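You operate a simulated robot arm through the tools that you are given. There is no shell and no other tool.

The job below is to be done with a simulated robot arm. You get a single attempt, and the scene is never put back.

## Task
Warm the loaf tin: light the oven at 220 and turn it off once READY lights.
Fine: SPARK on to light it, off again once it burns. The door stays shut.

It is judged by the outcome, as a careful person would: the job done as asked, and still so three seconds after it is handed in. It fails if anything else is knocked over, pushed out of place, dropped, spilled or broken.

## Robot
A 6-joint arm with a two-finger parallel gripper, fixed in place. Base frame: the origin is at the foot of the arm, x ahead of it, y to its left, z up. Lengths are in mm, angles in degrees, forces in N, time in s.
With the tool pointing down near the work surface it reaches from about 100 to 520 mm from the base axis. Its first joint turns from -66.0 to 66.0 degrees. Payload 2.7 kg.
Tool frame: the origin (TCP) lies between the finger pads and is the grasp point; the fingertips stand 23 mm ahead of it; z points along the fingers, y is the line along which they close. Largest opening 94 mm; finger width 38, thickness 10; the body of the gripper, 54 by 96 mm, starts 39 mm behind the TCP.
Orientation is that of the tool frame in the base frame, as a unit quaternion [w, x, y, z]. With the fingers straight down and closing along the base's y, the tool's x points along the base's -x, its y along +y and its z along -z.

## Interface
- The arm moves only by the tool nudge_tool. Its argument "series" is a list of rows, each a list of 7 numbers: the shift along the tool's x, y, z in mm, then the turn, a rotation vector about the tool's x, y, z in degrees, then the gripper command, from -1 (shut) to 1 (fully open), values between in proportion. In form: [[tx, ty, tz, ax, ay, az, claw], ...]. A call has 1 to 20 rows; each row shifts and turns the commanded pose from where the row before left it, along the tool's axes as they then stand. Each row takes 0.2 s and may step no farther than 50 mm and 8.6 degrees from the row before; otherwise, or with a gripper value out of range, the whole call is refused. Where a pose cannot be reached the arm comes as near as it can. A force on the tool above 40 N (or 10 N above the force at the start of the call, whichever is more), or a blocked arm, ends the call early, and 0.2 s more pass. The fingers move at their own pace (about 45 mm/s each) and stop on an object; they squeeze with about 25 N. The grip force told is the motor's: it shows also when the fingers shut on nothing. Time passes only in rows, and 0.2 s behind the last, so rows that do not move let the fingers close. It gives the time, the measured TCP pose, the force on the tool (base axes), the opening and the grip force at its end, in the units of the frame above (readings bear some noise), with the torque about the TCP (base axes, N m) and any sound that the robot's microphone picked up.
- Cameras (640 x 400 px; columns grow to the right, rows downward): "scene" is fixed at [79.9, -446.9, 1386.7]; the picture's right is [0.66, -0.75, 0.00], its down [-0.52, -0.46, -0.71] and it looks along [0.53, 0.47, -0.70] (base axes); focal length 326 px, centre (320, 200). "wrist" rides on the gripper at [86, 16, -75] in the tool frame; the picture's right is [-0.18, 0.98, 0.00], its down [-0.58, -0.11, -0.81] and it looks along [-0.79, -0.15, 0.59] (tool axes); focal length 243 px, centre (320, 200). There is no depth. A picture from a camera that has moved, and an enlarged one, comes with that camera's place and axes in the base frame and with its lens.
- get_image(camera): a new picture of that camera. No time passes.
- zoom(camera, box): a new picture of the part [left, top, right, bottom] of that camera's present view, enlarged. No time passes.
- sign_off(): hands the job in; it is judged then, once.

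Nothing tells you positions but the pictures and the camera data. Unless the task says otherwise, let go and move clear before handing in.

The tools are called by a JSON object that holds its "api" and its "payload". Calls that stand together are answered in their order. nudge_tool: Moves the arm, as the interface text tells. Its arguments: {"type":"object","properties":{"series":{"type":"array"}},"required":["series"]} The other tools are called the same way: get_image (camera) takes a picture; zoom (camera, box) takes an enlarged picture of a part of a camera's view; sign_off () hands the job in.

At the start:

```text
clock: 0.0
tool_pos: [437.4, 5.3, 907.7]
tool_rot: [0.0, 0.0, 1.0, 0.001]
wrist_force: [0.0, 0.5, 0.2]
moment: [-0.02, -0.02, 0.01]
gripper_width: 94.1
gripper_force: 0.0
```

scene: 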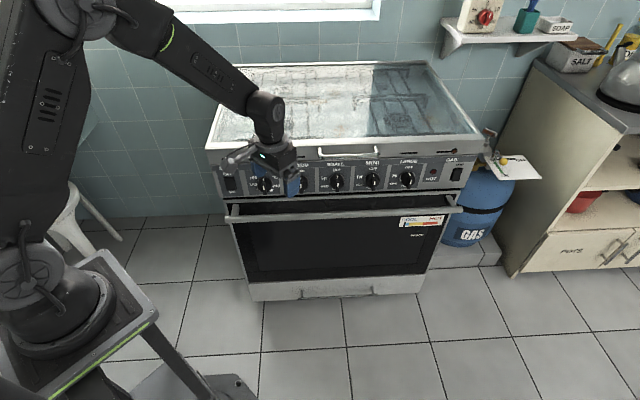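
wrist: 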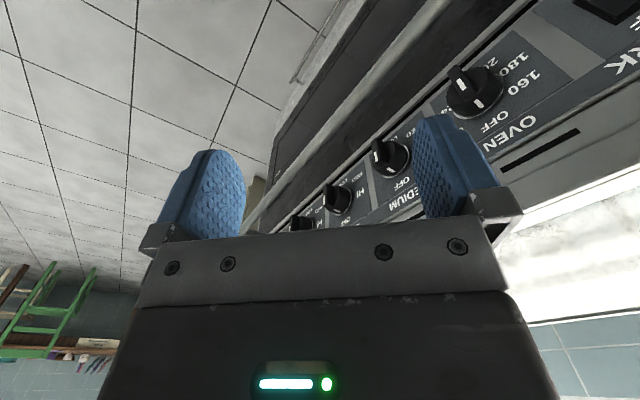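

I see a gas oven with a knob panel ahead of the arm, a gas bottle on the right, and the arm hovering near the panel's left end. I'll enlarge the views to read labels before moving.

{"api": "zoom", "payload": {"camera": "scene", "box": [210, 140, 350, 228]}}

{"api": "zoom", "payload": {"camera": "scene", "box": [340, 140, 480, 228]}}

{"api": "zoom", "payload": {"camera": "scene", "box": [430, 120, 558, 260]}}

{"api": "zoom", "payload": {"camera": "wrist", "box": [240, 0, 640, 250]}}

```text
4.55 times, centred on (280, 184) of scene
camera zoom: at [79.9, -446.9, 1386.7], right [0.66, -0.75, 0.0], down [-0.52, -0.46, -0.71], along [0.53, 0.47, -0.7], focal length 1481 px, centre (502, 273)
```

zoom: 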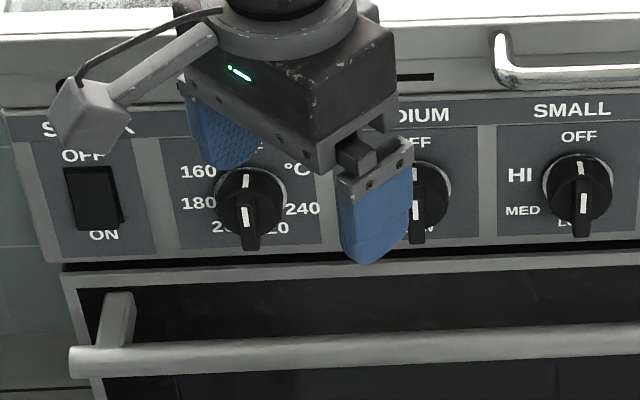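

```text
4.55 times, centred on (410, 184) of scene
camera zoom: at [79.9, -446.9, 1386.7], right [0.66, -0.75, 0.0], down [-0.52, -0.46, -0.71], along [0.53, 0.47, -0.7], focal length 1481 px, centre (-89, 273)
```

zoom: 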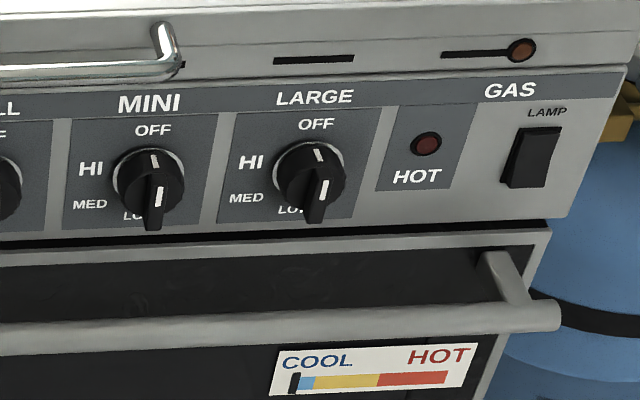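

```text
2.86 times, centred on (494, 190) of scene
camera zoom: at [79.9, -446.9, 1386.7], right [0.66, -0.75, 0.0], down [-0.52, -0.46, -0.71], along [0.53, 0.47, -0.7], focal length 931 px, centre (-177, 229)
```

zoom: 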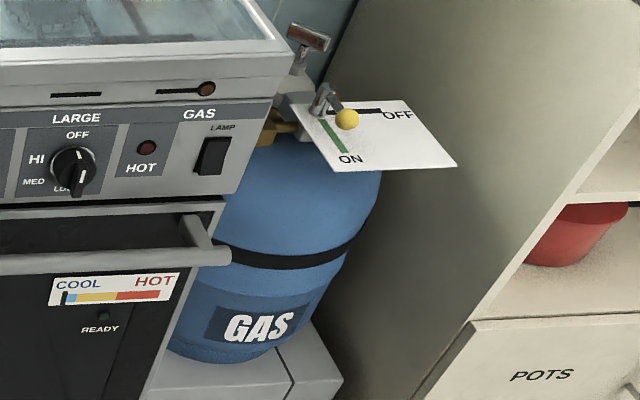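

```text
1.60 times, centred on (440, 125) of wrist
camera zoom: at [350.1, 20.7, 981.5], right [0.18, 0.98, 0.0], down [0.58, -0.11, 0.81], along [0.79, -0.15, -0.59], focal length 388 px, centre (128, 320)
```

zoom: 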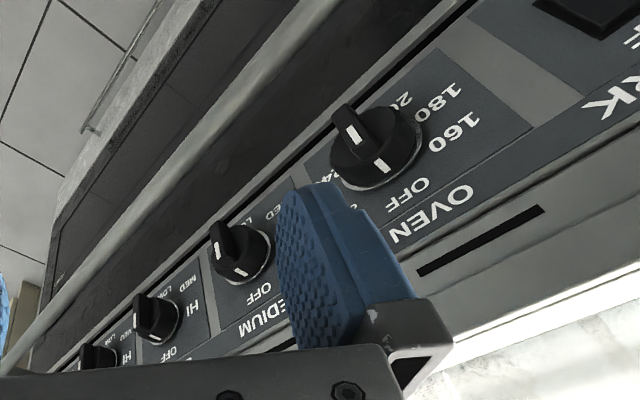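

The panel reads SPARK, OVEN, MEDIUM, SMALL, MINI, LARGE, with a gas bottle valve to the right that has ON and OFF marks. I'll zoom closer on the valve, knob, and READY lamp.

{"api": "zoom", "payload": {"camera": "scene", "box": [470, 120, 550, 190]}}

{"api": "zoom", "payload": {"camera": "scene", "box": [215, 160, 295, 210]}}

{"api": "zoom", "payload": {"camera": "scene", "box": [380, 200, 470, 256]}}

{"api": "zoom", "payload": {"camera": "scene", "box": [345, 155, 425, 205]}}

{"api": "zoom", "payload": {"camera": "scene", "box": [230, 190, 450, 300]}}

```text
5.71 times, centred on (510, 155) of scene
camera zoom: at [79.9, -446.9, 1386.7], right [0.66, -0.75, 0.0], down [-0.52, -0.46, -0.71], along [0.53, 0.47, -0.7], focal length 1862 px, centre (-766, 457)
```

zoom: 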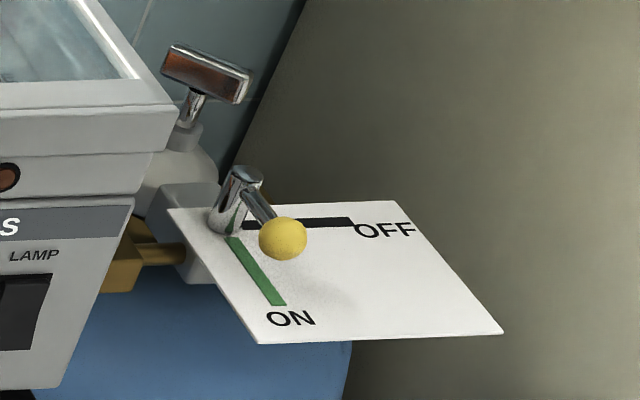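

```text
8.00 times, centred on (255, 185) of scene
camera zoom: at [79.9, -446.9, 1386.7], right [0.66, -0.75, 0.0], down [-0.52, -0.46, -0.71], along [0.53, 0.47, -0.7], focal length 2607 px, centre (840, 320)
```

zoom: 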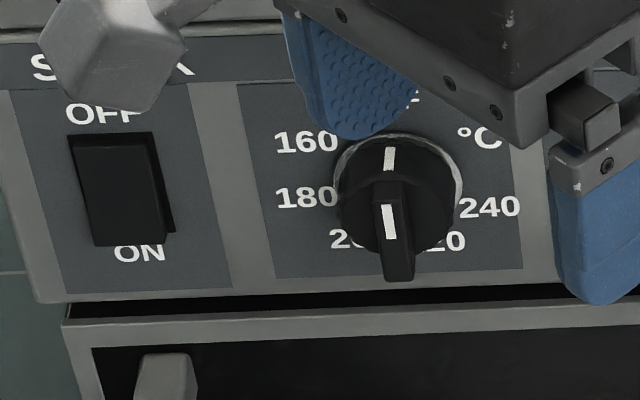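

```text
7.11 times, centred on (425, 228) of scene
camera zoom: at [79.9, -446.9, 1386.7], right [0.66, -0.75, 0.0], down [-0.52, -0.46, -0.71], along [0.53, 0.47, -0.7], focal length 2317 px, centre (-427, 1)
```

zoom: 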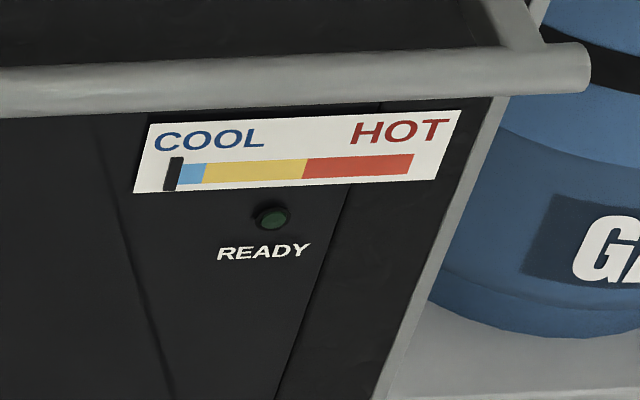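

```text
8.00 times, centred on (385, 180) of scene
camera zoom: at [79.9, -446.9, 1386.7], right [0.66, -0.75, 0.0], down [-0.52, -0.46, -0.71], along [0.53, 0.47, -0.7], focal length 2607 px, centre (-200, 360)
```

zoom: 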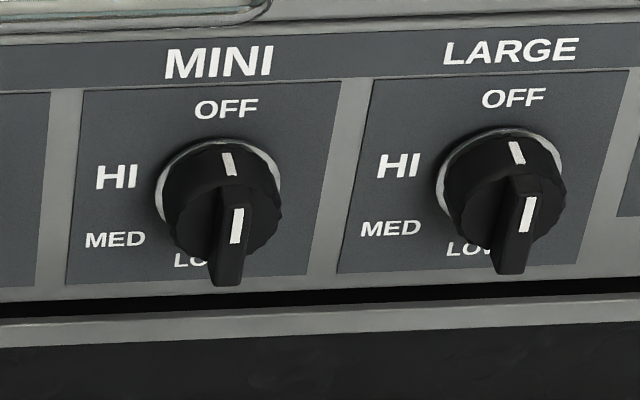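

```text
2.91 times, centred on (340, 245) of scene
camera zoom: at [79.9, -446.9, 1386.7], right [0.66, -0.75, 0.0], down [-0.52, -0.46, -0.71], along [0.53, 0.47, -0.7], focal length 948 px, centre (262, 69)
```

zoom: 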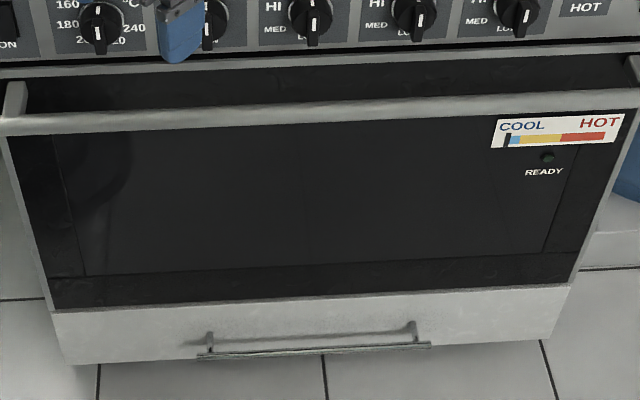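

The gas lever lies along the green ON line, so gas is on. All knobs' marks point at OFF, the READY lamp is dark, and the oven knob is near (503, 145, 755) on a panel facing about 44° off the base x axis. I'll yaw the tool toward the panel in free space first.

{"api": "nudge_tool", "payload": {"series": [[0, 0, 0, 0, 0, -7.33, -1], [0, 0, 0, 0, 0, -7.33, -1], [0, 0, 0, 0, 0, -7.33, -1], [0, 0, 0, 0, 0, -7.33, -1], [0, 0, 0, 0, 0, -7.33, -1], [0, 0, 0, 0, 0, -7.33, -1]]}}

```text
clock: 1.4
tool_pos: [436.1, 4.3, 907.9]
tool_rot: [0.0, -0.375, 0.927, 0.001]
wrist_force: [0.2, -0.1, -0.6]
moment: [0.04, 0.03, 0.03]
gripper_width: 0.0
gripper_force: 25.1
```

The yaw worked and the gripper is shut at (436, 4, 908), well clear of the panel. Next I'll pitch the tool up so the fingers point at the panel.

{"api": "nudge_tool", "payload": {"series": [[0, 0, 0, 0, -7.5, 0, -1], [0, 0, 0, 0, -7.5, 0, -1], [0, 0, 0, 0, -7.5, 0, -1], [0, 0, 0, 0, -7.5, 0, -1], [0, 0, 0, 0, -7.5, 0, -1], [0, 0, 0, 0, -7.5, 0, -1]]}}

{"api": "get_image", "payload": {"camera": "scene"}}

{"api": "get_image", "payload": {"camera": "wrist"}}

```text
clock: 2.8
tool_pos: [437.4, 3.9, 907.9]
tool_rot: [0.356, -0.345, 0.856, 0.145]
wrist_force: [0.8, -0.2, 0.3]
moment: [0.01, 0.0, -0.01]
gripper_width: 0.1
gripper_force: 24.7
```

```text
taken
```

scene: 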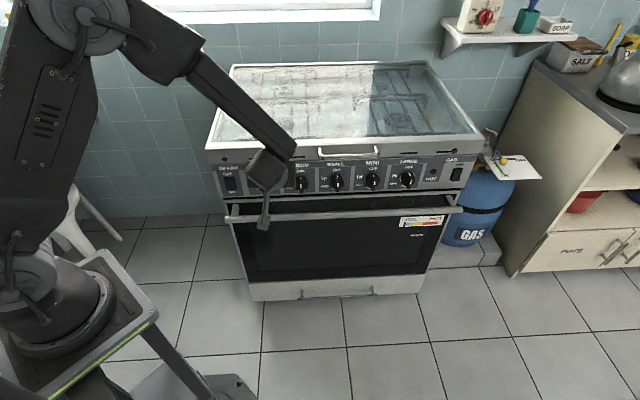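

```text
taken
camera wrist: at [343.5, -62.6, 898.4], right [-0.59, 0.8, 0.13], down [-0.04, -0.19, 0.98], along [0.81, 0.57, 0.14], focal length 243 px, centre (320, 200)
```

wrist: 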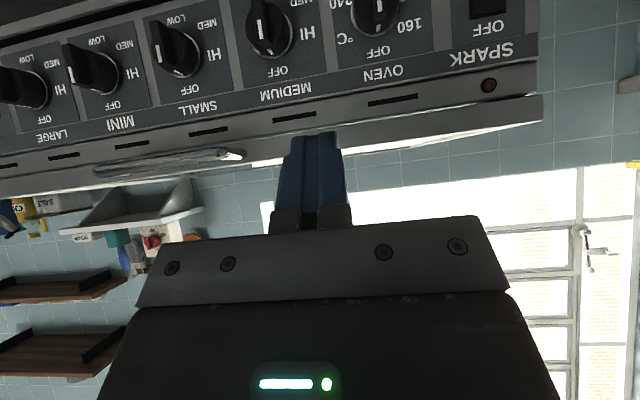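

The tool is pitched to 45° and the wrist camera now faces the panel, upside down. I'll lower the arm about 120 mm to view the oven knob and SPARK head-on.

{"api": "nudge_tool", "payload": {"series": [[28, 0, 28, 0, 0, 0, -1], [28, 0, 28, 0, 0, 0, -1], [28, 0, 28, 0, 0, 0, -1]]}}

{"api": "get_image", "payload": {"camera": "wrist"}}

{"api": "get_image", "payload": {"camera": "scene"}}

```text
clock: 3.6
tool_pos: [435.8, 3.0, 788.7]
tool_rot: [0.355, -0.346, 0.857, 0.144]
wrist_force: [-0.2, -0.2, -0.3]
moment: [-0.02, 0.01, -0.01]
gripper_width: 0.0
gripper_force: 25.1
```

```text
taken
camera wrist: at [343.0, -63.9, 779.2], right [-0.59, 0.8, 0.13], down [-0.04, -0.19, 0.98], along [0.81, 0.57, 0.14], focal length 243 px, centre (320, 200)
```

wrist: 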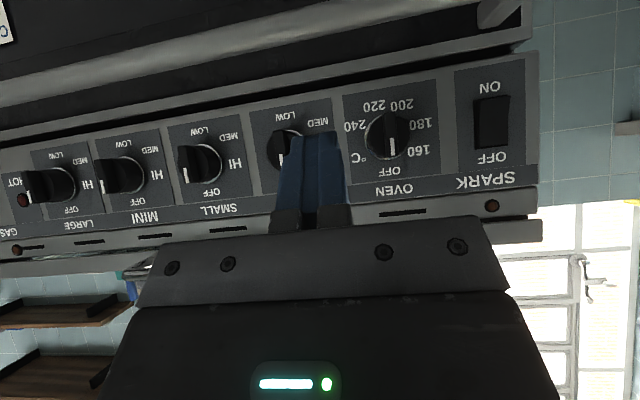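

```text
taken
```

scene: 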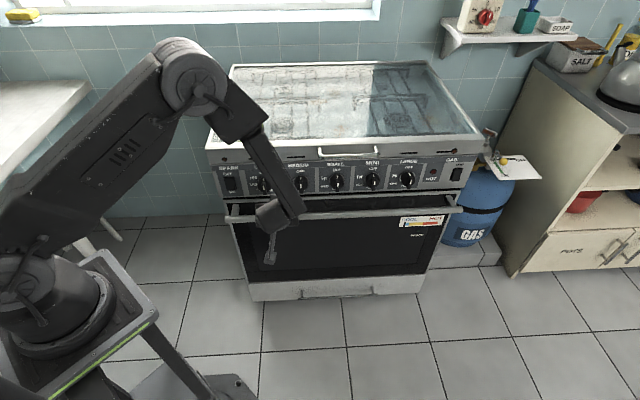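

{"api": "zoom", "payload": {"camera": "wrist", "box": [330, 60, 540, 200]}}

{"api": "zoom", "payload": {"camera": "wrist", "box": [340, 80, 440, 180]}}

{"api": "zoom", "payload": {"camera": "wrist", "box": [80, 110, 250, 225]}}

```text
2.86 times, centred on (435, 130) of wrist
camera zoom: at [343.0, -63.9, 779.2], right [-0.59, 0.8, 0.13], down [-0.04, -0.19, 0.98], along [0.81, 0.57, 0.14], focal length 693 px, centre (-9, 400)
```

zoom: 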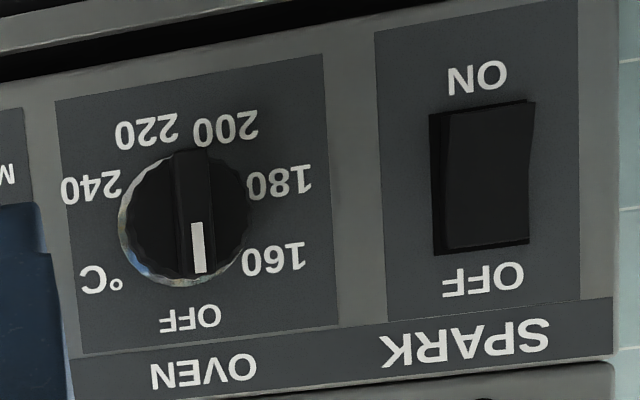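

```text
4.00 times, centred on (390, 130) of wrist
camera zoom: at [343.0, -63.9, 779.2], right [-0.59, 0.8, 0.13], down [-0.04, -0.19, 0.98], along [0.81, 0.57, 0.14], focal length 970 px, centre (40, 480)
```

zoom: 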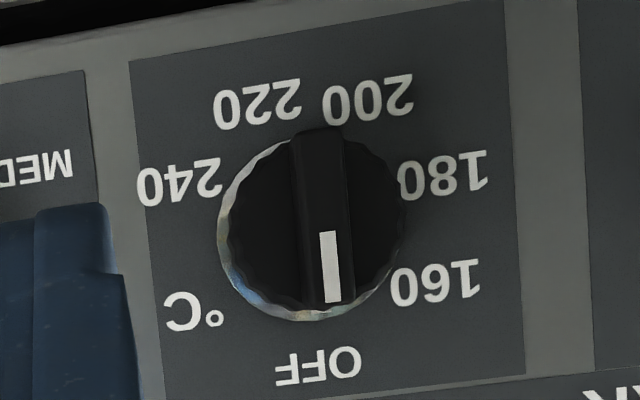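

```text
3.48 times, centred on (165, 168) of wrist
camera zoom: at [343.0, -63.9, 779.2], right [-0.59, 0.8, 0.13], down [-0.04, -0.19, 0.98], along [0.81, 0.57, 0.14], focal length 844 px, centre (859, 313)
```

zoom: 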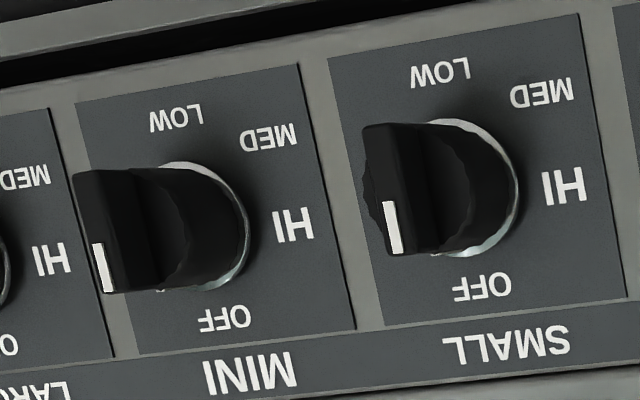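

The oven dial reads OFF, 160, 180, 200, 220, 240 counter-clockwise at roughly 0, 60, 105, 150, 195 and 240°, so 220 is about 195° counter-clockwise from OFF. I'll check the panel's tilt from the fixed camera before closing in.

{"api": "zoom", "payload": {"camera": "scene", "box": [205, 150, 285, 200]}}

{"api": "zoom", "payload": {"camera": "scene", "box": [285, 145, 365, 195]}}

{"api": "zoom", "payload": {"camera": "wrist", "box": [440, 60, 540, 200]}}

```text
8.00 times, centred on (245, 175) of scene
camera zoom: at [79.9, -446.9, 1386.7], right [0.66, -0.75, 0.0], down [-0.52, -0.46, -0.71], along [0.53, 0.47, -0.7], focal length 2607 px, centre (920, 400)
```

zoom: 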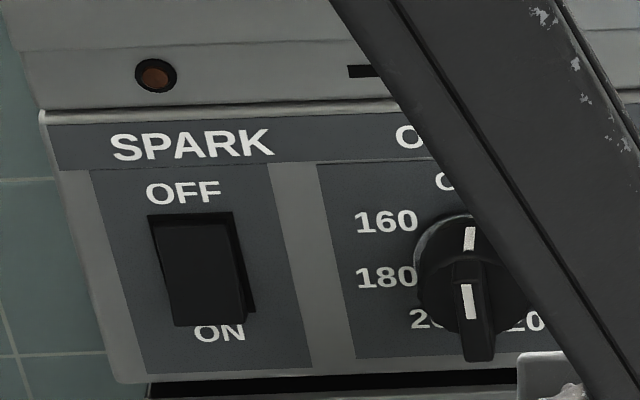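

```text
8.00 times, centred on (325, 170) of scene
camera zoom: at [79.9, -446.9, 1386.7], right [0.66, -0.75, 0.0], down [-0.52, -0.46, -0.71], along [0.53, 0.47, -0.7], focal length 2607 px, centre (280, 440)
```

zoom: 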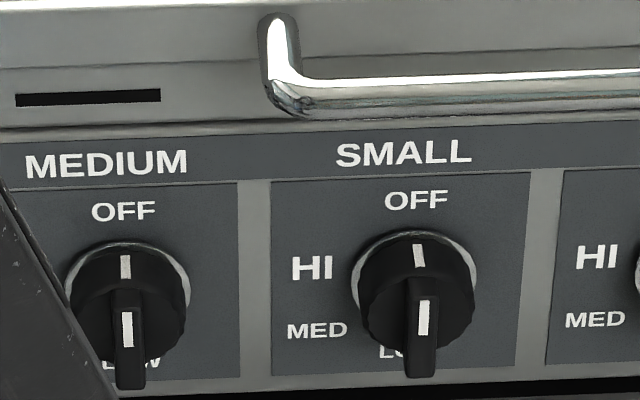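

```text
2.86 times, centred on (490, 130) of wrist
camera zoom: at [343.0, -63.9, 779.2], right [-0.59, 0.8, 0.13], down [-0.04, -0.19, 0.98], along [0.81, 0.57, 0.14], focal length 693 px, centre (-166, 400)
```

zoom: 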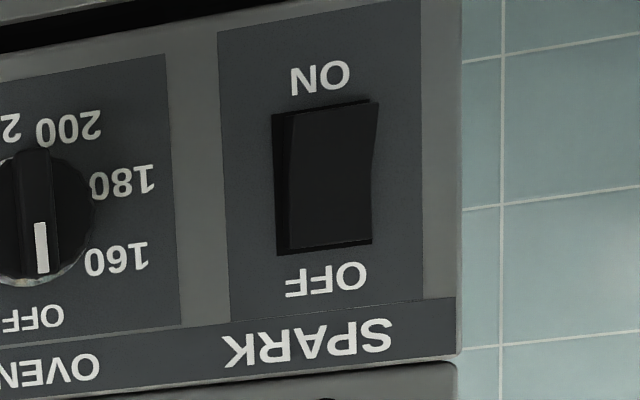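

The panel is close to vertical; the oven dial centre is near (504, 142, 760), and the SPARK rocker is near (435, 210, 762) with its lower ON half standing proud. I'll finish pitching level and line up 100 mm in front of the oven knob with the gripper open.

{"api": "nudge_tool", "payload": {"series": [[0, 0, 0, 0, -7.5, 0, -0.3], [0, 0, 0, 0, -7.5, 0, -0.3], [0, 0, 0, 0, -7.5, 0, -0.3], [0, 0, 0, 0, -7.5, 0, -0.3], [0, 0, 0, 0, -7.5, 0, -0.3], [0, 0, 0, 0, -7.5, 0, -0.3]]}}

{"api": "get_image", "payload": {"camera": "scene"}}

{"api": "get_image", "payload": {"camera": "wrist"}}

```text
clock: 5.0
tool_pos: [445.1, 0.4, 790.8]
tool_rot: [0.656, -0.262, 0.655, 0.267]
wrist_force: [0.6, 0.1, 0.6]
moment: [0.01, -0.02, 0.0]
gripper_width: 33.2
gripper_force: 0.2
out of reach, approached as far as the arm can: row 6
```

```text
taken
```

scene: 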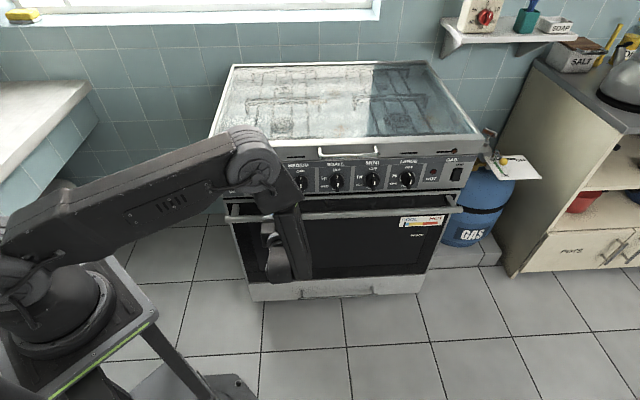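

```text
taken
camera wrist: at [379.9, -39.2, 703.4], right [-0.68, 0.71, 0.19], down [-0.5, -0.64, 0.58], along [0.53, 0.3, 0.79], focal length 243 px, centre (320, 200)
```

wrist: 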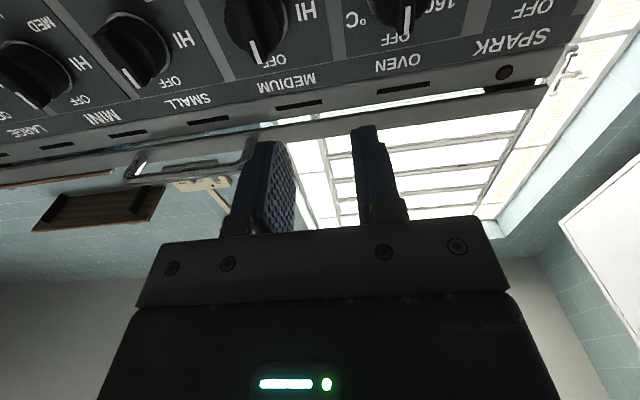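

The tool is now level and pointing at the panel, though that spot was about 10 mm too close to the base. Moving forward and left toward the oven knob should ease that, so I'll line up with it at about 90 mm standoff.

{"api": "nudge_tool", "payload": {"series": [[10, 20, 18, 0, 0, 0, -0.3], [10, 20, 18, 0, 0, 0, -0.3], [10, 20, 18, 0, 0, 0, -0.3]]}}

{"api": "get_image", "payload": {"camera": "wrist"}}

{"api": "get_image", "payload": {"camera": "scene"}}

```text
clock: 5.8
tool_pos: [475.6, 70.5, 764.9]
tool_rot: [0.654, -0.263, 0.656, 0.269]
wrist_force: [0.4, 0.5, -0.7]
moment: [-0.01, 0.01, 0.03]
gripper_width: 33.1
gripper_force: 0.0
out of reach, approached as far as the arm can: row 1, 2, 3
```

```text
taken
camera wrist: at [410.0, 30.5, 678.0], right [-0.68, 0.7, 0.19], down [-0.5, -0.64, 0.58], along [0.53, 0.3, 0.79], focal length 243 px, centre (320, 200)
```

wrist: 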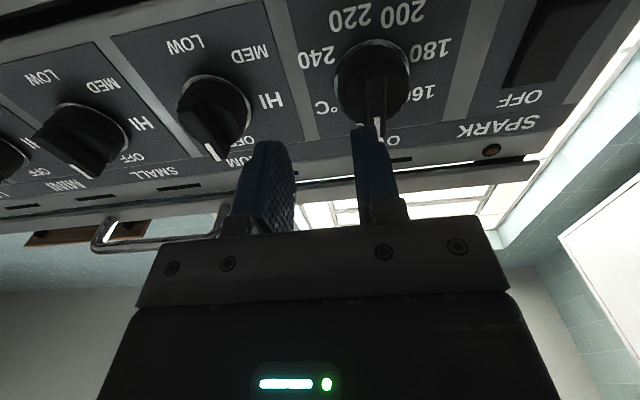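

```text
taken
```

scene: 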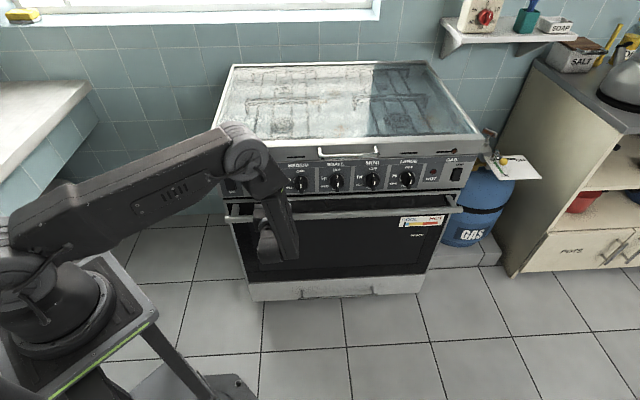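

That pose is at the wrist's bend limit, so the arm stopped at (476, 70, 765) instead of the commanded spot; tilting the tool slightly downward should free it. I'll pitch back about 16° and see where the arm settles.

{"api": "nudge_tool", "payload": {"series": [[0, 0, 0, 0, 8, 0, -0.3], [0, 0, 0, 0, 8, 0, -0.3], [0, 0, 0, 0, 0, 0, -0.3]]}}

```text
clock: 6.6
tool_pos: [476.9, 69.4, 765.5]
tool_rot: [0.557, -0.298, 0.741, 0.226]
wrist_force: [-0.2, -0.2, 0.6]
moment: [-0.01, 0.01, -0.01]
gripper_width: 32.9
gripper_force: 0.0
```

The command follows the arm's true pose, and with 16° tilt the arm is free at (477, 69, 765). I'll move left in line with the knob at about 85 mm standoff, then test how far the wrist can roll in free space.

{"api": "nudge_tool", "payload": {"series": [[4.2, 33.4, -14.8, 0, 0, 0, -0.3], [0, 0, 0, 0, 0, 0, -0.3]]}}

{"api": "get_image", "payload": {"camera": "wrist"}}

{"api": "get_image", "payload": {"camera": "scene"}}

```text
clock: 7.2
tool_pos: [459.5, 78.9, 769.8]
tool_rot: [0.556, -0.298, 0.741, 0.23]
wrist_force: [0.0, 0.1, 0.2]
moment: [0.03, 0.0, 0.0]
gripper_width: 33.0
gripper_force: 0.1
out of reach, approached as far as the arm can: row 1
```

```text
taken
camera wrist: at [378.2, 24.3, 707.4], right [-0.65, 0.74, 0.19], down [-0.36, -0.51, 0.78], along [0.67, 0.44, 0.6], focal length 243 px, centre (320, 200)
```

wrist: 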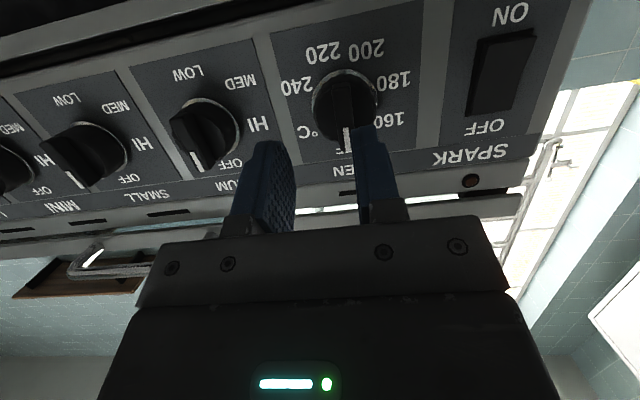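

```text
taken
```

scene: 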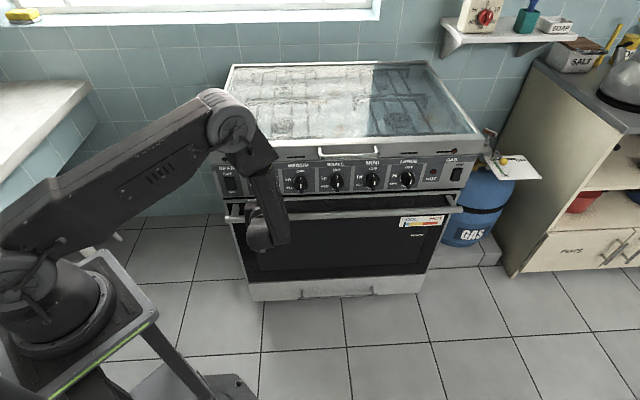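

At 16° tilt the arm stops at (460, 79, 770), so there is a reach boundary here. I'll ease off it slightly and test whether rolling the tool changes the limit.

{"api": "nudge_tool", "payload": {"series": [[-5.6, -10.5, 5.2, 0, 0, 0, -0.3], [0, 0, 0, 0, 0, 8.5, -0.3], [0, 0, 0, 0, 0, 8.5, -0.3], [0, 0, 0, 0, 0, 8.5, -0.3], [0, 0, 0, 0, 0, 8.5, -0.3], [0, 0, 0, 0, 0, 8.5, -0.3], [0, 0, 0, 0, 0, 8.5, -0.3], [0, 0, 0, 0, 0, 8.5, -0.3], [0, 0, 0, 0, 0, 8.5, -0.3], [0, 0, 0, 0, 0, 8.5, -0.3], [0, 0, 0, 0, 0, 8.5, -0.3]]}}

{"api": "get_image", "payload": {"camera": "scene"}}

{"api": "get_image", "payload": {"camera": "wrist"}}

```text
clock: 9.6
tool_pos: [472.4, 74.5, 775.6]
tool_rot: [0.257, 0.281, 0.747, 0.544]
wrist_force: [-0.4, -0.6, -0.5]
moment: [0.02, 0.02, -0.03]
gripper_width: 32.8
gripper_force: 0.1
```

```text
taken
```

scene: 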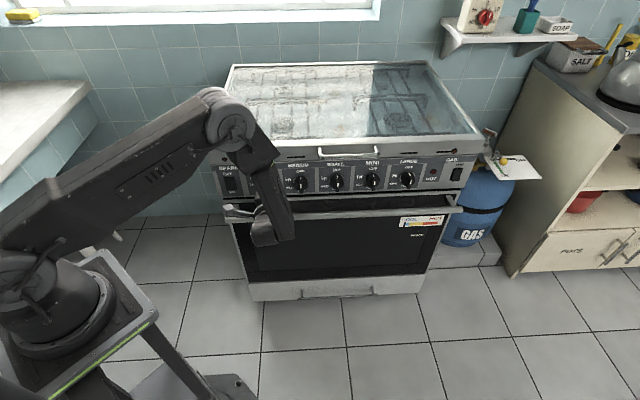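

```text
taken
camera wrist: at [359.9, 90.0, 803.5], right [0.27, 0.12, 0.96], down [-0.16, -0.97, 0.16], along [0.95, -0.2, -0.24], focal length 243 px, centre (320, 200)
```

wrist: 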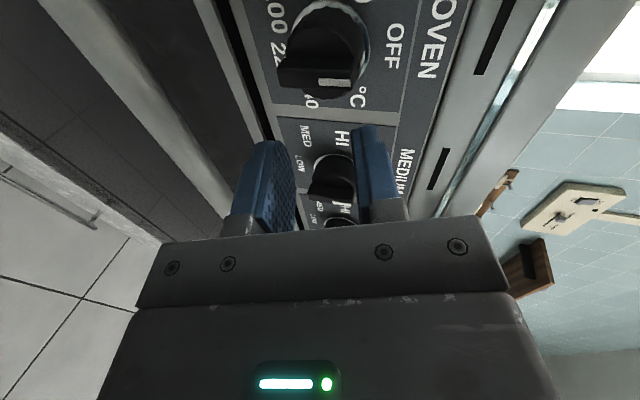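

Rolling 85° works freely with the camera now on the left side. I'll continue the roll to about 180° to see whether the camera-up pose is available, since that would allow a single-grip turn.

{"api": "nudge_tool", "payload": {"series": [[0, 0, 0, 0, 0, 8.5, -0.3], [0, 0, 0, 0, 0, 8.5, -0.3], [0, 0, 0, 0, 0, 8.5, -0.3], [0, 0, 0, 0, 0, 8.5, -0.3], [0, 0, 0, 0, 0, 8.5, -0.3], [0, 0, 0, 0, 0, 8.5, -0.3], [0, 0, 0, 0, 0, 8.5, -0.3], [0, 0, 0, 0, 0, 8.5, -0.3], [0, 0, 0, 0, 0, 8.5, -0.3], [0, 0, 0, 0, 0, 8.5, -0.3], [0, 0, 0, 0, 0, 8.5, -0.3]]}}

{"api": "get_image", "payload": {"camera": "scene"}}

{"api": "get_image", "payload": {"camera": "wrist"}}

```text
clock: 12.0
tool_pos: [470.1, 74.6, 775.4]
tool_rot: [-0.22, 0.737, 0.307, 0.561]
wrist_force: [0.7, 0.6, 0.5]
moment: [0.01, 0.01, 0.03]
gripper_width: 32.9
gripper_force: 0.1
```

```text
taken
```

scene: 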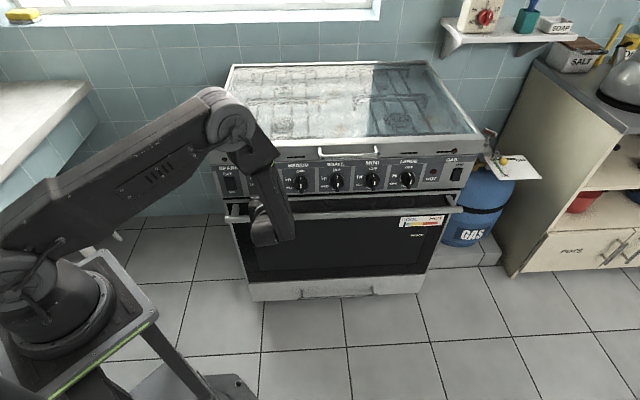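

```text
taken
camera wrist: at [446.4, 31.5, 878.0], right [0.65, -0.74, -0.16], down [-0.74, -0.58, -0.34], along [0.16, 0.34, -0.93], focal length 243 px, centre (320, 200)
```

wrist: 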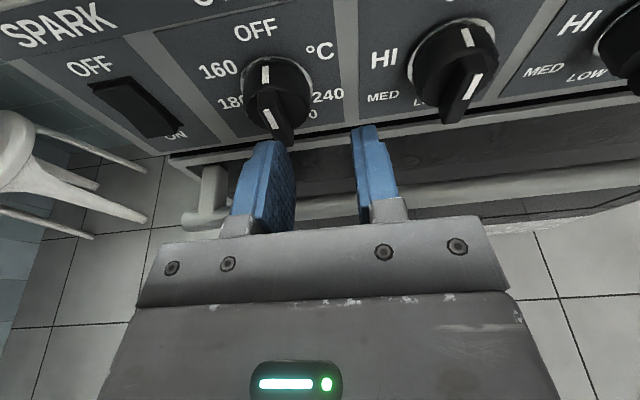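

The camera-up pose (roll 180°) is reachable, and the wrist camera now sees the panel upright from above. Yawing the tool a few degrees further left should move the wrist outward and allow it to be nearly level, so I'll test that here.

{"api": "nudge_tool", "payload": {"series": [[0, 0, 0, 3, 6.5, 0, -0.3], [0, 0, 0, 3, 6.5, 0, -0.3], [0, 0, 0, 0, 0, 0, -0.3]]}}

{"api": "get_image", "payload": {"camera": "wrist"}}

```text
clock: 12.8
tool_pos: [469.4, 74.4, 775.5]
tool_rot: [-0.291, 0.656, 0.31, 0.624]
wrist_force: [0.5, 0.0, -0.1]
moment: [-0.03, 0.0, -0.03]
gripper_width: 33.0
gripper_force: 0.0
```

```text
taken
camera wrist: at [438.2, 11.3, 864.6], right [0.75, -0.64, -0.18], down [-0.61, -0.58, -0.54], along [0.24, 0.52, -0.82], focal length 243 px, centre (320, 200)
```

wrist: 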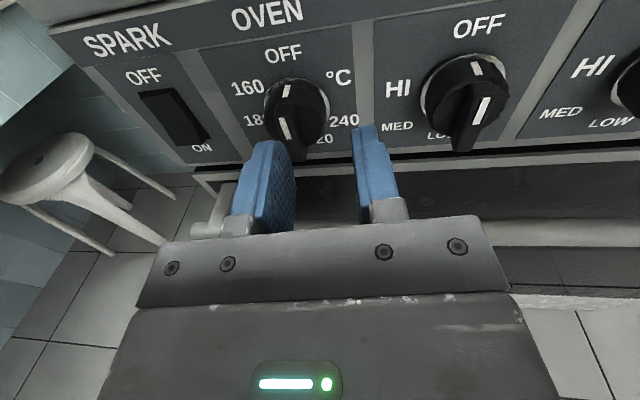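

The tool is now yawed 50°, tilted 3° down, with no reach problem. I'll move left to the knob's axis at about 70 mm standoff.

{"api": "nudge_tool", "payload": {"series": [[-7.3, -12.2, 2.5, 0, 0, 0, -0.3], [-7.3, -12.2, 2.5, 0, 0, 0, -0.3], [0, 0, 0, 0, 0, 0, -0.3]]}}

{"api": "get_image", "payload": {"camera": "wrist"}}

{"api": "zoom", "payload": {"camera": "scene", "box": [210, 150, 330, 270]}}

```text
clock: 13.6
tool_pos: [455.2, 94.6, 760.0]
tool_rot: [-0.29, 0.656, 0.31, 0.624]
wrist_force: [0.0, 0.3, -0.7]
moment: [-0.03, 0.01, 0.0]
gripper_width: 32.6
gripper_force: 0.1
```

```text
taken
camera wrist: at [422.6, 30.5, 849.4], right [0.75, -0.64, -0.18], down [-0.61, -0.58, -0.54], along [0.24, 0.51, -0.82], focal length 243 px, centre (320, 200)
```

wrist: 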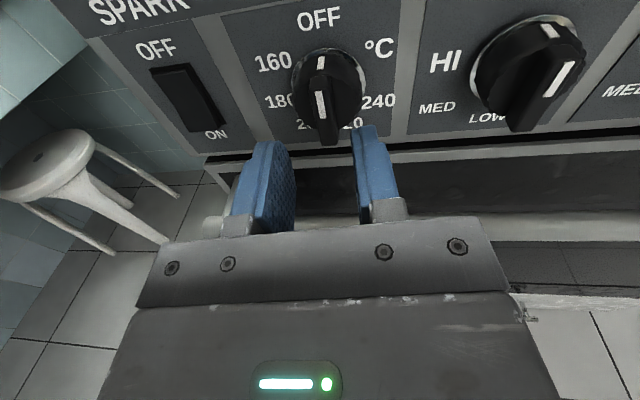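

```text
3.33 times, centred on (270, 210) of scene
camera zoom: at [79.9, -446.8, 1386.7], right [0.66, -0.75, 0.0], down [-0.52, -0.46, -0.71], along [0.53, 0.47, -0.7], focal length 1086 px, centre (487, 167)
```

zoom: 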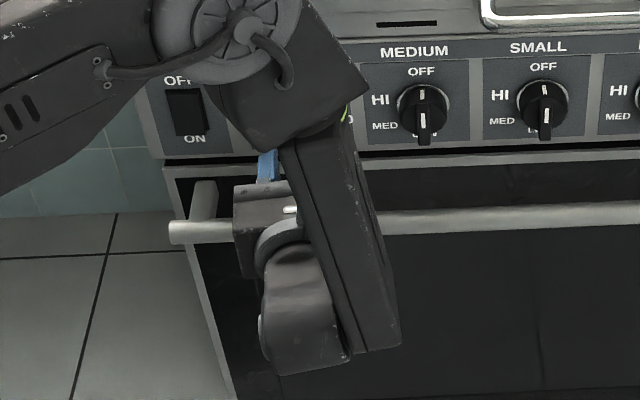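

The tool now sits in front of the oven knob at (455, 95, 760) with no reach trouble, which confirms this pose for gripping. Now SPARK first so no gas runs unlit: I'll shut the fingers, yaw a bit more, and slide left toward the rocker.

{"api": "nudge_tool", "payload": {"series": [[0, 0, -6, 8, 0, 0, -1], [0, 0, 0, 8, 0, 0, -1], [0, 0, 0, 0, 0, 0, -1]]}}

```text
clock: 14.4
tool_pos: [451.2, 89.4, 761.3]
tool_rot: [-0.38, 0.609, 0.394, 0.574]
wrist_force: [-0.3, -0.5, -0.6]
moment: [0.03, 0.0, -0.01]
gripper_width: 0.0
gripper_force: 25.6
```

Yaw is now 66° with the fingers shut. I'll slide left about 90 mm parallel to the panel to come in front of the SPARK rocker, and drop to the ON half's height.

{"api": "nudge_tool", "payload": {"series": [[-10, -41.6, 17.2, 0, 0, 0, -1], [-10, -41.6, 17.2, 0, 0, 0, -1], [0, 0, 0, 0, 0, 0, -1]]}}

{"api": "get_image", "payload": {"camera": "wrist"}}

{"api": "zoom", "payload": {"camera": "scene", "box": [190, 130, 310, 250]}}

```text
clock: 15.2
tool_pos: [390.0, 152.2, 738.1]
tool_rot: [-0.379, 0.608, 0.394, 0.575]
wrist_force: [0.7, 0.4, -0.2]
moment: [-0.02, -0.05, 0.0]
gripper_width: 0.0
gripper_force: 24.7
```

```text
taken
camera wrist: at [376.2, 82.5, 827.0], right [0.89, -0.4, -0.19], down [-0.44, -0.72, -0.54], along [0.08, 0.57, -0.82], focal length 243 px, centre (320, 200)
```

wrist: 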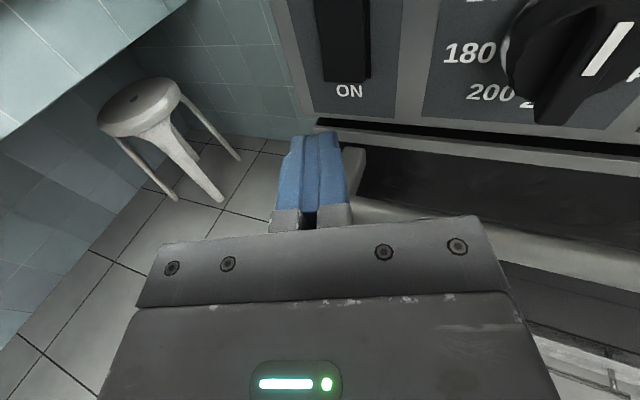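

```text
3.33 times, centred on (250, 190) of scene
camera zoom: at [79.9, -446.8, 1386.7], right [0.66, -0.75, 0.0], down [-0.52, -0.46, -0.71], along [0.53, 0.47, -0.7], focal length 1086 px, centre (553, 233)
```

zoom: 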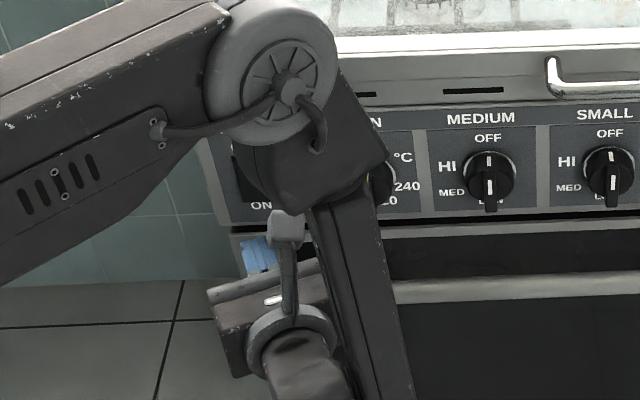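

The fingertips are just right of and in front of the SPARK rocker's ON end, about 47 mm from the panel. I'll shift left 11 mm and advance to about 17 mm from the panel.

{"api": "nudge_tool", "payload": {"series": [[0, 0.6, 16, 0, 0, 0, -1], [0, 0.7, 15.9, 0, 0, 0, -1], [0, 0, 0, 0, 0, 0, -1]]}}

{"api": "get_image", "payload": {"camera": "wrist"}}

```text
clock: 16.0
tool_pos: [403.3, 182.6, 736.0]
tool_rot: [-0.378, 0.61, 0.393, 0.575]
wrist_force: [-0.8, 0.3, 0.4]
moment: [-0.02, -0.03, 0.01]
gripper_width: 0.0
gripper_force: 25.4
```

```text
taken
camera wrist: at [390.3, 111.4, 825.7], right [0.89, -0.4, -0.19], down [-0.44, -0.72, -0.54], along [0.08, 0.57, -0.82], focal length 243 px, centre (320, 200)
```

wrist: 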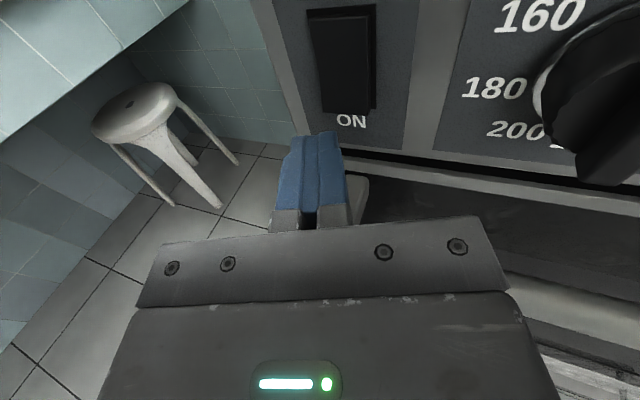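

The right front edge of the fingers is lined up with the ON end, roughly 17 mm from the panel surface. I'll press forward slowly in 2 mm steps and listen for a click.

{"api": "nudge_tool", "payload": {"series": [[0, 0.76, 1.85, 0, 0, 0, -1], [0, 0.76, 1.85, 0, 0, 0, -1], [0, 0.76, 1.85, 0, 0, 0, -1], [0, 0.76, 1.85, 0, 0, 0, -1], [0, 0.76, 1.85, 0, 0, 0, -1]]}}

{"api": "get_image", "payload": {"camera": "wrist"}}

```text
clock: 17.2
tool_pos: [409.9, 188.3, 736.9]
tool_rot: [-0.379, 0.609, 0.395, 0.574]
wrist_force: [-0.1, 0.2, -0.2]
moment: [-0.02, -0.01, -0.03]
gripper_width: 0.0
gripper_force: 24.8
```

```text
taken
camera wrist: at [397.4, 118.5, 825.8], right [0.89, -0.4, -0.19], down [-0.44, -0.72, -0.54], along [0.08, 0.57, -0.82], focal length 243 px, centre (320, 200)
```

wrist: 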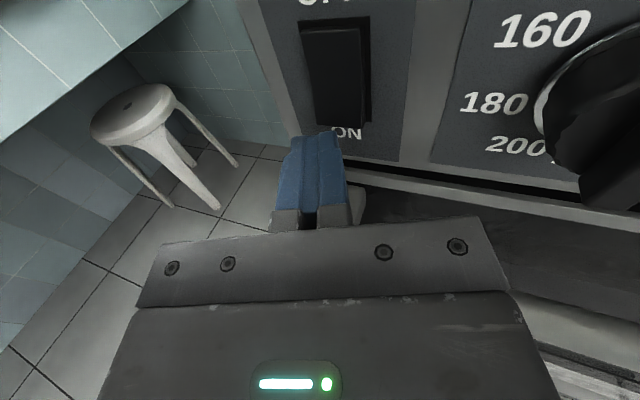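

No contact yet; the edge is about 8 mm off the panel by my estimate. I'll keep pressing in small steps.

{"api": "nudge_tool", "payload": {"series": [[0, 0.57, 1.39, 0, 0, 0, -1], [0, 0.57, 1.39, 0, 0, 0, -1], [0, 0.57, 1.39, 0, 0, 0, -1], [0, 0.57, 1.39, 0, 0, 0, -1]]}}

{"api": "zoom", "payload": {"camera": "wrist", "box": [220, 0, 440, 200]}}

```text
clock: 18.2
tool_pos: [413.5, 193.9, 735.9]
tool_rot: [-0.379, 0.609, 0.394, 0.575]
wrist_force: [-0.4, -0.5, -0.2]
moment: [0.0, -0.03, -0.05]
gripper_width: 0.0
gripper_force: 25.0
```

```text
2.00 times, centred on (330, 100) of wrist
camera zoom: at [401.5, 122.4, 825.2], right [0.89, -0.4, -0.19], down [-0.44, -0.72, -0.54], along [0.08, 0.57, -0.82], focal length 485 px, centre (300, 400)
```

zoom: 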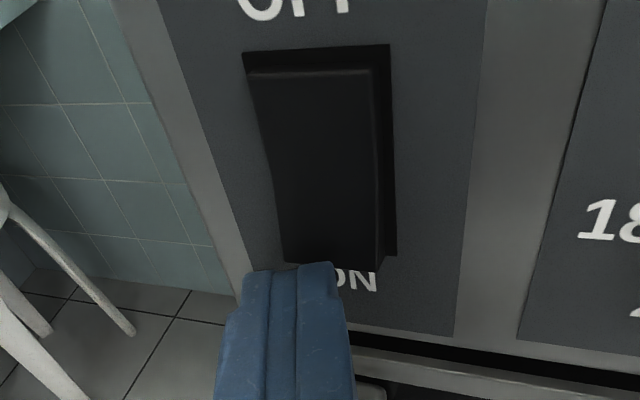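

From the closer wrist views the panel turns out to be about 12 mm deeper than I first reckoned, facing 45°; the rocker centre is near (439, 223, 761) and the dial centre near (511, 152, 760). I'll raise the fingers 4 mm and keep pressing in small steps.

{"api": "nudge_tool", "payload": {"series": [[4, -2.2, 2.5, 0, 0, 0, -1], [0, 0.55, 1.4, 0, 0, 0, -1], [0, 0.55, 1.4, 0, 0, 0, -1], [0, 0.55, 1.4, 0, 0, 0, -1]]}}

{"api": "zoom", "payload": {"camera": "wrist", "box": [220, 0, 440, 200]}}

```text
clock: 19.2
tool_pos: [416.2, 198.7, 740.2]
tool_rot: [-0.379, 0.609, 0.393, 0.575]
wrist_force: [-9.1, -16.4, 2.1]
moment: [0.31, -0.21, -0.14]
gripper_width: 0.0
gripper_force: 25.1
heard: click
```

```text
2.00 times, centred on (330, 100) of wrist
camera zoom: at [403.1, 128.2, 829.2], right [0.89, -0.4, -0.19], down [-0.44, -0.72, -0.54], along [0.08, 0.57, -0.82], focal length 485 px, centre (300, 400)
```

zoom: 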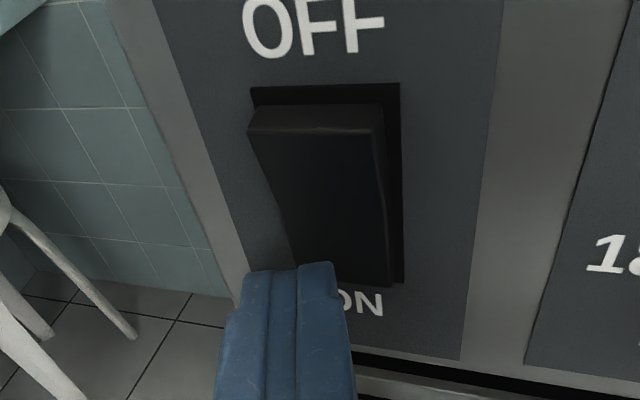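

Click heard, and the rocker has flipped to ON (its OFF end now stands proud). I'll back off, slide right to the oven knob's axis, turn back toward it and open the fingers.

{"api": "nudge_tool", "payload": {"series": [[0, -16.4, -41.9, 0, 0, 0, -1], [6.5, 31.3, -12.2, 0, 0, 0, -0.3], [6.5, 31.3, -12.2, 0, 0, 0, -0.3], [6.4, 31.3, -12.2, 0, 0, 0, -0.3], [0, 0, 0, -8, 0, 0, -0.3], [0, 0, 0, -8, 0, 0, -0.3], [0, 0, 0, 0, 0, 0, -0.3]]}}

{"api": "get_image", "payload": {"camera": "wrist"}}

{"api": "zoom", "payload": {"camera": "scene", "box": [210, 150, 330, 270]}}

```text
clock: 20.8
tool_pos: [456.0, 97.5, 762.5]
tool_rot: [-0.291, 0.656, 0.31, 0.624]
wrist_force: [0.4, 0.5, 0.6]
moment: [-0.02, -0.02, 0.06]
gripper_width: 32.8
gripper_force: 0.0
```

```text
taken
camera wrist: at [423.9, 33.7, 852.1], right [0.75, -0.64, -0.18], down [-0.62, -0.57, -0.54], along [0.24, 0.51, -0.82], focal length 243 px, centre (320, 200)
```

wrist: 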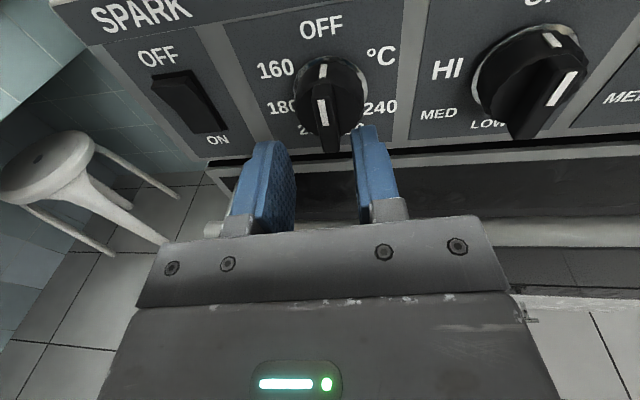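

```text
3.33 times, centred on (270, 210) of scene
camera zoom: at [79.9, -446.9, 1386.7], right [0.66, -0.75, 0.0], down [-0.52, -0.46, -0.71], along [0.53, 0.47, -0.7], focal length 1086 px, centre (487, 167)
```

zoom: 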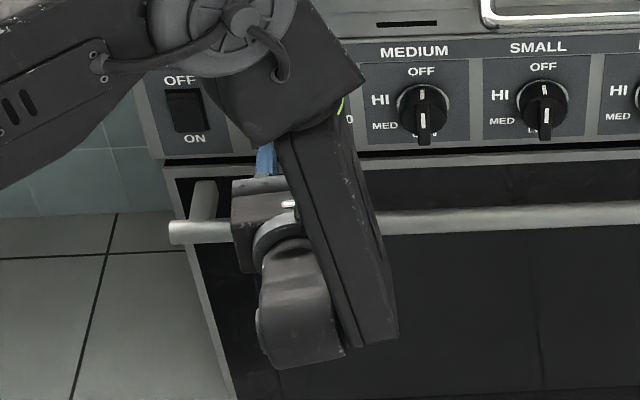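

SPARK is on, and the open fingers straddle the oven knob's axis at about 77 mm from the panel. I'll square up a bit more to the panel and advance 18 mm to check alignment.

{"api": "nudge_tool", "payload": {"series": [[0, 0, 0, -3, 1.5, 0, -0.3], [-0.9, 1.2, 9, 0, 0, 0, -0.3], [-0.9, 1.3, 9, 0, 0, 0, -0.3], [0, 0, 0, 0, 0, 0, -0.3]]}}

{"api": "get_image", "payload": {"camera": "wrist"}}

```text
clock: 21.8
tool_pos: [471.8, 108.6, 760.8]
tool_rot: [-0.277, 0.655, 0.289, 0.64]
wrist_force: [-0.1, 0.0, 0.4]
moment: [-0.01, 0.0, 0.03]
gripper_width: 33.1
gripper_force: 0.0
```

```text
taken
camera wrist: at [433.3, 45.5, 847.8], right [0.72, -0.67, -0.18], down [-0.63, -0.53, -0.56], along [0.28, 0.52, -0.81], focal length 243 px, centre (320, 200)
```

wrist: 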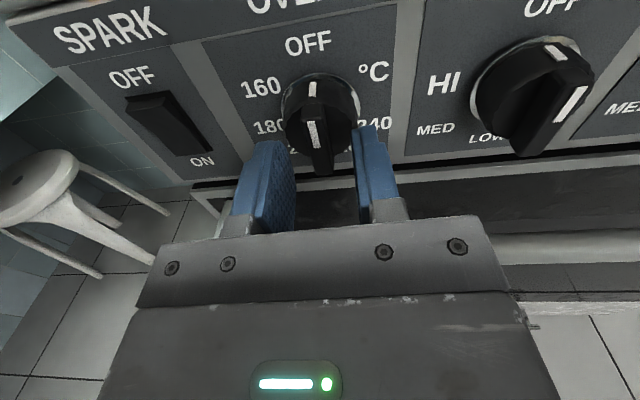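

Alignment looks good: the bar is between the fingers, slightly left of centre, and the tool is within about 2° of the knob's axis. I'll shift 2.5 mm left and advance the last 10 mm.

{"api": "nudge_tool", "payload": {"series": [[-0.3, -2.3, 3.5, 0, 0, 0, -0.3], [-0.3, 0, 3.5, 0, 0, 0, -0.3], [0, 0, 3, 0, 0, 0, -0.3], [0, 0, 0, 0, 0, 0, -0.3]]}}

{"api": "zoom", "payload": {"camera": "wrist", "box": [220, 60, 420, 240]}}

```text
clock: 22.8
tool_pos: [476.6, 118.0, 760.0]
tool_rot: [-0.276, 0.656, 0.289, 0.64]
wrist_force: [-1.4, -1.0, 0.1]
moment: [0.01, -0.02, -0.04]
gripper_width: 33.0
gripper_force: 0.4
```

```text
2.22 times, centred on (320, 150) of wrist
camera zoom: at [438.7, 54.4, 847.5], right [0.72, -0.67, -0.18], down [-0.63, -0.53, -0.56], along [0.28, 0.52, -0.81], focal length 539 px, centre (320, 311)
```

zoom: 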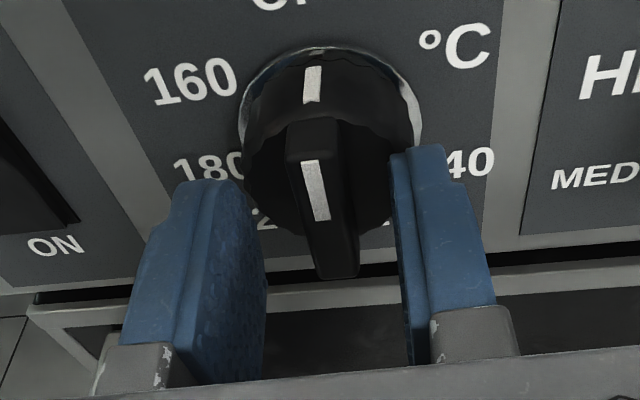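

The fingertips reach about 13 mm over the bar with a trace of contact at the disc. I'll ease back 1 mm and close on the bar.

{"api": "nudge_tool", "payload": {"series": [[0, 0, -1, 0, 0, 0, -0.3], [0, 0, 0, 0, 0, 0, -1], [0, 0, 0, 0, 0, 0, -1], [0, 0, 0, 0, 0, 0, -1]]}}

{"api": "zoom", "payload": {"camera": "wrist", "box": [220, 60, 420, 240]}}

```text
clock: 23.8
tool_pos: [476.5, 116.0, 761.4]
tool_rot: [-0.275, 0.656, 0.288, 0.641]
wrist_force: [10.3, -12.5, -5.6]
moment: [-0.16, 0.19, -0.69]
gripper_width: 10.4
gripper_force: 44.3
```

```text
2.22 times, centred on (320, 150) of wrist
camera zoom: at [438.8, 52.4, 847.7], right [0.72, -0.68, -0.18], down [-0.64, -0.53, -0.56], along [0.29, 0.51, -0.81], focal length 539 px, centre (320, 311)
```

zoom: 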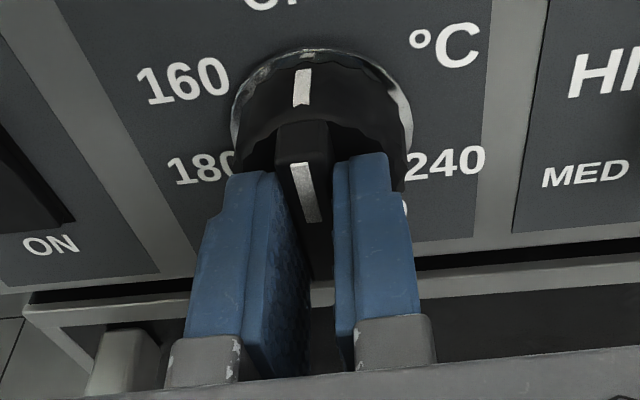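

The fingers hold the bar (10.4 mm wide), with about 16 N pushing the tool to the right, so I'm a little left of the axis. I'll shift right and down slightly to relax that.

{"api": "nudge_tool", "payload": {"series": [[-0.5, 1.2, 0, 0, 0, 0, -1], [0, 0, 0, 0, 0, 0, -1]]}}

```text
clock: 24.4
tool_pos: [477.0, 114.9, 759.2]
tool_rot: [-0.276, 0.655, 0.289, 0.641]
wrist_force: [9.6, -11.7, 4.6]
moment: [-0.83, 0.9, -0.71]
gripper_width: 10.2
gripper_force: 45.2
```

Lateral force barely changed; I'll try another 2 mm to the right to see if it relaxes.

{"api": "nudge_tool", "payload": {"series": [[0.2, 1, 0, 0, 0, 0, -1], [0, 1, 0, 0, 0, 0, -1], [0, 0, 0, 0, 0, 0, -1]]}}

{"api": "zoom", "payload": {"camera": "wrist", "box": [220, 60, 420, 240]}}

```text
clock: 25.2
tool_pos: [477.8, 115.8, 761.2]
tool_rot: [-0.278, 0.654, 0.29, 0.641]
wrist_force: [2.4, -5.4, 6.5]
moment: [0.28, -0.27, -0.63]
gripper_width: 10.5
gripper_force: 45.1
```

```text
2.22 times, centred on (320, 150) of wrist
camera zoom: at [439.6, 52.2, 847.5], right [0.72, -0.67, -0.18], down [-0.63, -0.53, -0.56], along [0.28, 0.52, -0.81], focal length 539 px, centre (320, 311)
```

zoom: 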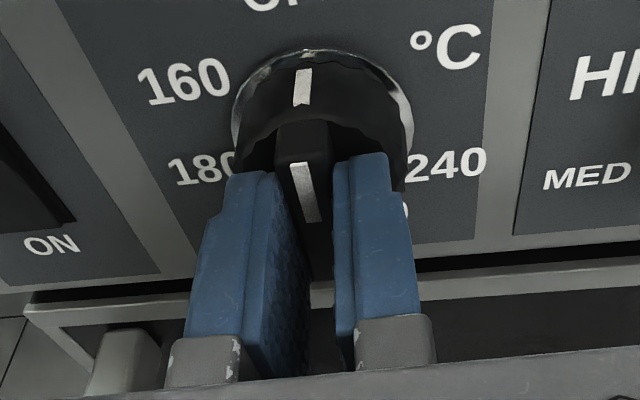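

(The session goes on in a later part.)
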